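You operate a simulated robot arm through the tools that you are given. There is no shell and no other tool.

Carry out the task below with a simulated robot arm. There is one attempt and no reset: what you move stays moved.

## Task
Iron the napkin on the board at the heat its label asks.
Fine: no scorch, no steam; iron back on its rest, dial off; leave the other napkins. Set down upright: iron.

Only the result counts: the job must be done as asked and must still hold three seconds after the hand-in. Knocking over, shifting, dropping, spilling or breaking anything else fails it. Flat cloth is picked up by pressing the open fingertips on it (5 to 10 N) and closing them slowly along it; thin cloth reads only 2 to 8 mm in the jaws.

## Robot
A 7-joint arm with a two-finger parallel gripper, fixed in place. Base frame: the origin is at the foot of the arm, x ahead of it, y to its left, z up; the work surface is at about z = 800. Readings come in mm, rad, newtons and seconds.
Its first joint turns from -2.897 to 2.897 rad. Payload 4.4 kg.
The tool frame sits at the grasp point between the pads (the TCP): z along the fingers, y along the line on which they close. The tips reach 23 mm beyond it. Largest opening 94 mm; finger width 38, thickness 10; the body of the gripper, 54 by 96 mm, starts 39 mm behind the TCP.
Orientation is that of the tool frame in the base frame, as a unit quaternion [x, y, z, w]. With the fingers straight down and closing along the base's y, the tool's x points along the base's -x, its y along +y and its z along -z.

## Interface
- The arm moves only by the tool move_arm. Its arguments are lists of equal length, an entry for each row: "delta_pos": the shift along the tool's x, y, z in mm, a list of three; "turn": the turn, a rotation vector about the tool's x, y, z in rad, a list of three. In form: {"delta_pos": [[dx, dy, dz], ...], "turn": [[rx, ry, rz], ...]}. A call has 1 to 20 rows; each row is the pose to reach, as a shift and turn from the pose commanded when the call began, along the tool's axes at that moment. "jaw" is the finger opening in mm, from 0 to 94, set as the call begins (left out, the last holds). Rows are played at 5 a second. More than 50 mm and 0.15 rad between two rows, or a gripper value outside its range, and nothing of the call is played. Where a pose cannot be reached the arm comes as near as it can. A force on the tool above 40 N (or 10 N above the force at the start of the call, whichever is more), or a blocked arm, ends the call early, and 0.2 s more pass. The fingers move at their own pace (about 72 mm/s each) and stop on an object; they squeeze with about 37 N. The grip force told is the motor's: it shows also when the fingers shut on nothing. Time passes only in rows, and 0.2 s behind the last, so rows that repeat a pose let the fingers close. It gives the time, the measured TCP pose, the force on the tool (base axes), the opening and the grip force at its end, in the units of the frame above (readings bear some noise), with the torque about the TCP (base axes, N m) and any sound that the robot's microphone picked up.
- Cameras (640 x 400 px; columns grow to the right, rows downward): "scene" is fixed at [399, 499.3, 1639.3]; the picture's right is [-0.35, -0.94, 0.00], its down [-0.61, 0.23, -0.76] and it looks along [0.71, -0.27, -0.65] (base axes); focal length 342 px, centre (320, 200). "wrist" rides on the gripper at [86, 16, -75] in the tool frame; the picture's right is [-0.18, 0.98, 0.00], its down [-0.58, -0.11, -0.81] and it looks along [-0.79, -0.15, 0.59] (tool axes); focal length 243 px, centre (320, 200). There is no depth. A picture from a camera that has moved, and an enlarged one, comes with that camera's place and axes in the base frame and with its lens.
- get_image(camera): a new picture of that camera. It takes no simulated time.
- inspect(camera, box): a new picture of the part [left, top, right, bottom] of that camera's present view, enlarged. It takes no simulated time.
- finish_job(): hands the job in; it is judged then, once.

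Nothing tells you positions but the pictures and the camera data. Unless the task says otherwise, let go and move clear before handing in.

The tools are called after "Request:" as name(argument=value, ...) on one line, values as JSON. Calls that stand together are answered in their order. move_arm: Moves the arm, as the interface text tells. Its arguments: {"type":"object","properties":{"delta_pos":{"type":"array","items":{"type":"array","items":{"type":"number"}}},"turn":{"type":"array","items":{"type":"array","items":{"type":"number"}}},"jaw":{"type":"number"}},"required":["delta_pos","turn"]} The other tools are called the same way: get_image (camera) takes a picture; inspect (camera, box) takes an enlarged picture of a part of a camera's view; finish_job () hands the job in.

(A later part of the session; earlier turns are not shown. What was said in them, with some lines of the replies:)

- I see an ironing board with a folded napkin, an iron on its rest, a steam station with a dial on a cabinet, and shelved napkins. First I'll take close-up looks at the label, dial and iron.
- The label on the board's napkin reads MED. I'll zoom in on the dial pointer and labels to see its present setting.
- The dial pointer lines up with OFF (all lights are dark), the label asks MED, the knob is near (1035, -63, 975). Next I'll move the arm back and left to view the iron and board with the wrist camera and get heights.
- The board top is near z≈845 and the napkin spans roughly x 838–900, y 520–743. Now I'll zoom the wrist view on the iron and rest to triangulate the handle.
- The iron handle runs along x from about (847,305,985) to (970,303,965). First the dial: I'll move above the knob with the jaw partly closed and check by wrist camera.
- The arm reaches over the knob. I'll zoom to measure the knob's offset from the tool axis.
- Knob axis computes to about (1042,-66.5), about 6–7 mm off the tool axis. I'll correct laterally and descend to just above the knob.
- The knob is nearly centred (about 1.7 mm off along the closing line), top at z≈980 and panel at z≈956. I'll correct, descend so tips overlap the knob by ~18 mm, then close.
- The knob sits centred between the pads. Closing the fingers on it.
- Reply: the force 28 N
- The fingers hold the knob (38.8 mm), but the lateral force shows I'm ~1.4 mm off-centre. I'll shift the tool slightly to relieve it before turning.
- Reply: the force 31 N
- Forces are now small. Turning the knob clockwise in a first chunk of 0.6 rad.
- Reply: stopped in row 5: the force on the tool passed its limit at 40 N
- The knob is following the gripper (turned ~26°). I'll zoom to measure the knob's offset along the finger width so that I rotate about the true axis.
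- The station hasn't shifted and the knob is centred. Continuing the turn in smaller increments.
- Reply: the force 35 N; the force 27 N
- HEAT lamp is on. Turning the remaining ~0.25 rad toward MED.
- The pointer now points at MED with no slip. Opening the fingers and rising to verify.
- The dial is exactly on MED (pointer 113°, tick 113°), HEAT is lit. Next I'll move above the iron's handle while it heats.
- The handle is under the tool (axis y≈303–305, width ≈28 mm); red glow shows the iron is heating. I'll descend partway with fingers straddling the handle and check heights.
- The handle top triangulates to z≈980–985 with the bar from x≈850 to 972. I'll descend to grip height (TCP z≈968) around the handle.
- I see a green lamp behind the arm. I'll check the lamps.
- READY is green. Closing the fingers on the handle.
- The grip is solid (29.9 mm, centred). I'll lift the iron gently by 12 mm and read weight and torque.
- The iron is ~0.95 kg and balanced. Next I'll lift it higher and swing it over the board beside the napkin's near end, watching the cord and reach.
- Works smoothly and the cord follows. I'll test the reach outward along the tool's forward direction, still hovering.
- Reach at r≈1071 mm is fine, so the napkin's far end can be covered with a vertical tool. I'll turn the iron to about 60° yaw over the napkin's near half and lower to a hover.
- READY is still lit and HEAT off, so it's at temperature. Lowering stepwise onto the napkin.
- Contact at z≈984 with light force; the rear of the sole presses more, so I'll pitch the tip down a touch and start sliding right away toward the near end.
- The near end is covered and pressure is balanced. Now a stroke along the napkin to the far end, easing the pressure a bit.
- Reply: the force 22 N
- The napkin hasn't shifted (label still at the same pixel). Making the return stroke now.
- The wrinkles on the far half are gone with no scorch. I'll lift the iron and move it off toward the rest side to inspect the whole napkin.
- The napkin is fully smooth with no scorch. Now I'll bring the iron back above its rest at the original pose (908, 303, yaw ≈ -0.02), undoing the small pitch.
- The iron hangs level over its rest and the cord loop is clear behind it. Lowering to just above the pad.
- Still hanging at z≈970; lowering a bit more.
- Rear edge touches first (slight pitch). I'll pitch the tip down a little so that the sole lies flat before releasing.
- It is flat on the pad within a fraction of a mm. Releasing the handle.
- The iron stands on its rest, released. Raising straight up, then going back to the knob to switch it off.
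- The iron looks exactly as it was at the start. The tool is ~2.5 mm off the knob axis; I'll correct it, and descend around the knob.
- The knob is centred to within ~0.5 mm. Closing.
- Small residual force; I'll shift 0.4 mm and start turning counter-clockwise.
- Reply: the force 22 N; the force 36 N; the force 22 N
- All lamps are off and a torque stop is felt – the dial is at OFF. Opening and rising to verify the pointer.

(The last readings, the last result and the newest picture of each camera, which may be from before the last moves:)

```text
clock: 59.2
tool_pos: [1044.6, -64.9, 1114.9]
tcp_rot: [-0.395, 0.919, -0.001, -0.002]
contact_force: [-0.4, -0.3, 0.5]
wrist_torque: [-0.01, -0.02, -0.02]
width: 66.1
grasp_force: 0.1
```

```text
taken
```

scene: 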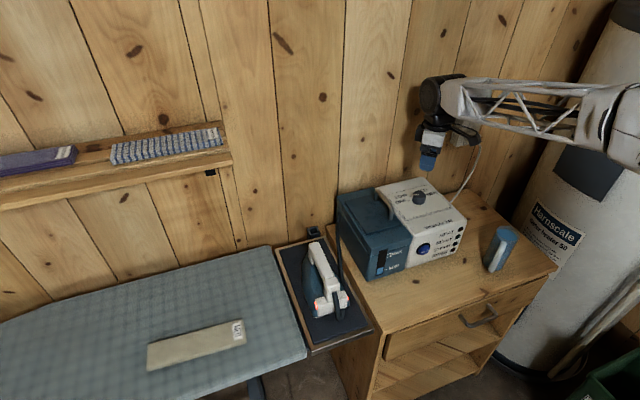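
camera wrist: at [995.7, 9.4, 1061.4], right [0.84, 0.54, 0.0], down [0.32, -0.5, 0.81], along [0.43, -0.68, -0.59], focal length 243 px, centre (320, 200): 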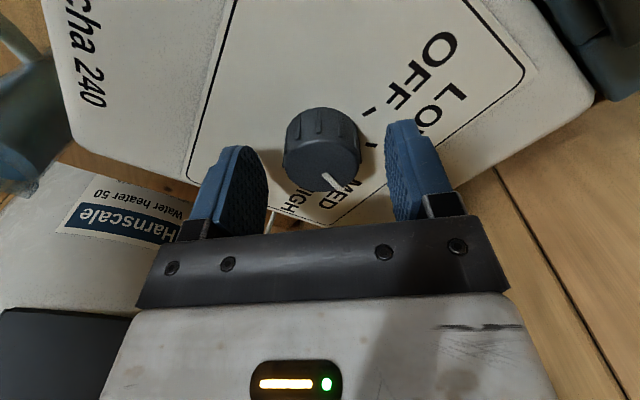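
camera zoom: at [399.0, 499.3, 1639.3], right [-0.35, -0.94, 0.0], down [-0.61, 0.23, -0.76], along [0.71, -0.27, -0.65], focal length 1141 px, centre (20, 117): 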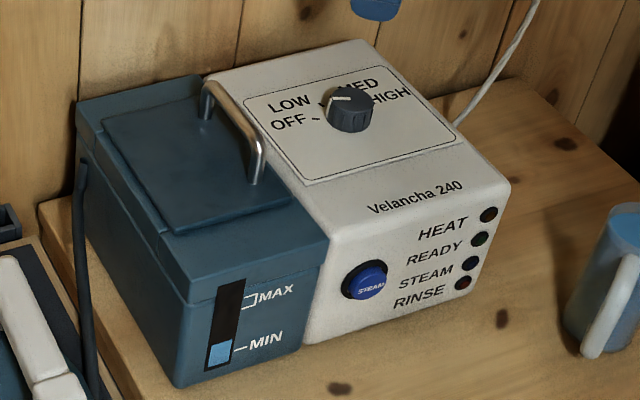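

Request:
inspect(camera="scene", box=[265, 220, 385, 355])

Request:
inspect(camera="scene", box=[385, 175, 455, 220])

Request:
inspect(camera="scene", box=[140, 310, 260, 385])

```text
2.96 times, centred on (325, 288) of scene
camera zoom: at [399.0, 499.3, 1639.3], right [-0.35, -0.94, 0.0], down [-0.61, 0.23, -0.76], along [0.71, -0.27, -0.65], focal length 1014 px, centre (305, -59)
```

zoom: 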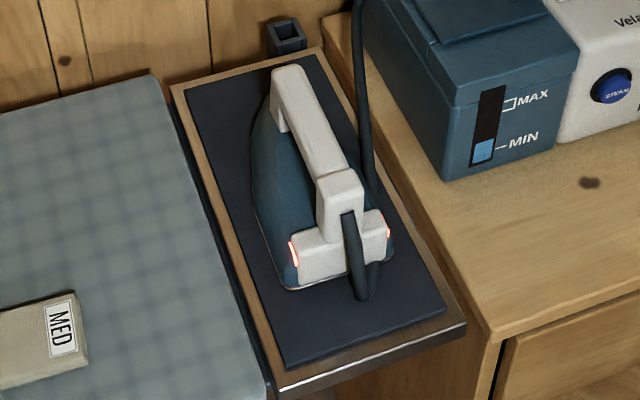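

```text
8.89 times, centred on (420, 198) of scene
camera zoom: at [399.0, 499.3, 1639.3], right [-0.35, -0.94, 0.0], down [-0.61, 0.23, -0.76], along [0.71, -0.27, -0.65], focal length 3043 px, centre (-569, 222)
```

zoom: 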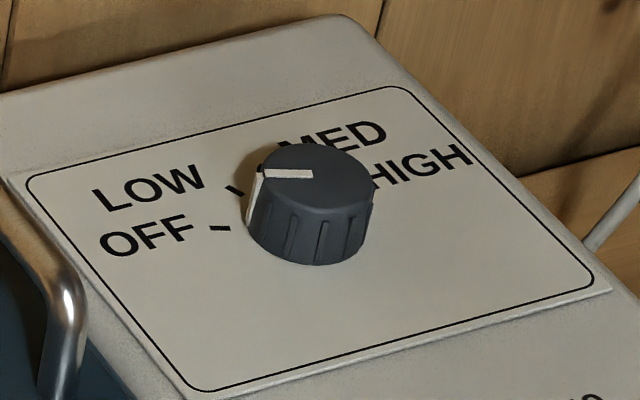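

```text
5.33 times, centred on (200, 348) of scene
camera zoom: at [399.0, 499.3, 1639.3], right [-0.35, -0.94, 0.0], down [-0.61, 0.23, -0.76], along [0.71, -0.27, -0.65], focal length 1826 px, centre (960, -587)
```

zoom: 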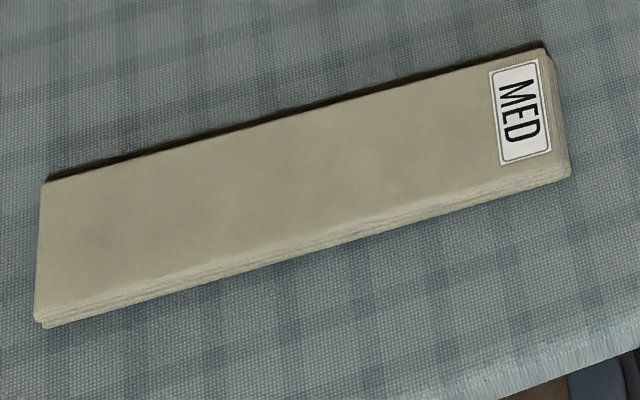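

The dial matches its initial OFF picture exactly, the napkin is smooth, and the iron is upright on its rest. I'll retreat the arm upward and let things settle before the hand-in.

Request:
move_arm(delta_pos=[[30, 0, -30], [60, 0, -60], [90, 0, -90], [120, 0, -120], [150, 0, -150], [150, 0, -150], [150, 0, -150]], turn=[[0, 0, 0.1], [0, 0, 0.2], [0, 0, 0.3], [0, 0, 0.4], [0, 0, 0.5], [0, 0, 0.5], [0, 0, 0.5]])

Request:
get_image(camera="scene")

```text
clock: 60.8
tool_pos: [941.7, -174.0, 1267.9]
tcp_rot: [-0.154, 0.988, -0.001, -0.001]
contact_force: [-0.1, 0.3, -0.3]
wrist_torque: [-0.01, 0.01, -0.01]
width: 66.1
grasp_force: 0.1
```

```text
taken
```

scene: 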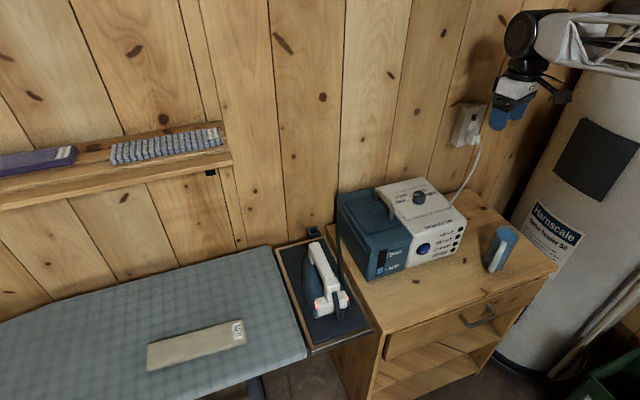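

The napkin is smooth, the iron stands on its rest, and the dial is off. The shelf napkins and the mug are undisturbed and the arm is clear, so I'm handing in the job.

Request:
finish_job()

```text
The job is handed in.
```

The napkin on the board is ironed at MED, the heat its label asks for, and the job is handed in.

- **Napkin:** all the wrinkles are gone, I saw no scorch marks, and it hasn't moved. It took one pass to the far end and one back, at light pressure, after the READY lamp came on.
- **Steam:** I never pressed the steam button, and I saw the STEAM lamp unlit in every check.
- **Iron:** it is upright on its rest in its original spot and I have let go of it. The red glow on its sides was still showing, though every lamp on the station is out.
- **Dial:** the pointer is back on OFF, as it was at the start.
- **Everything else:** the shelf napkins, the station and the mug look unmoved in the final picture, and the arm is clear of everything.
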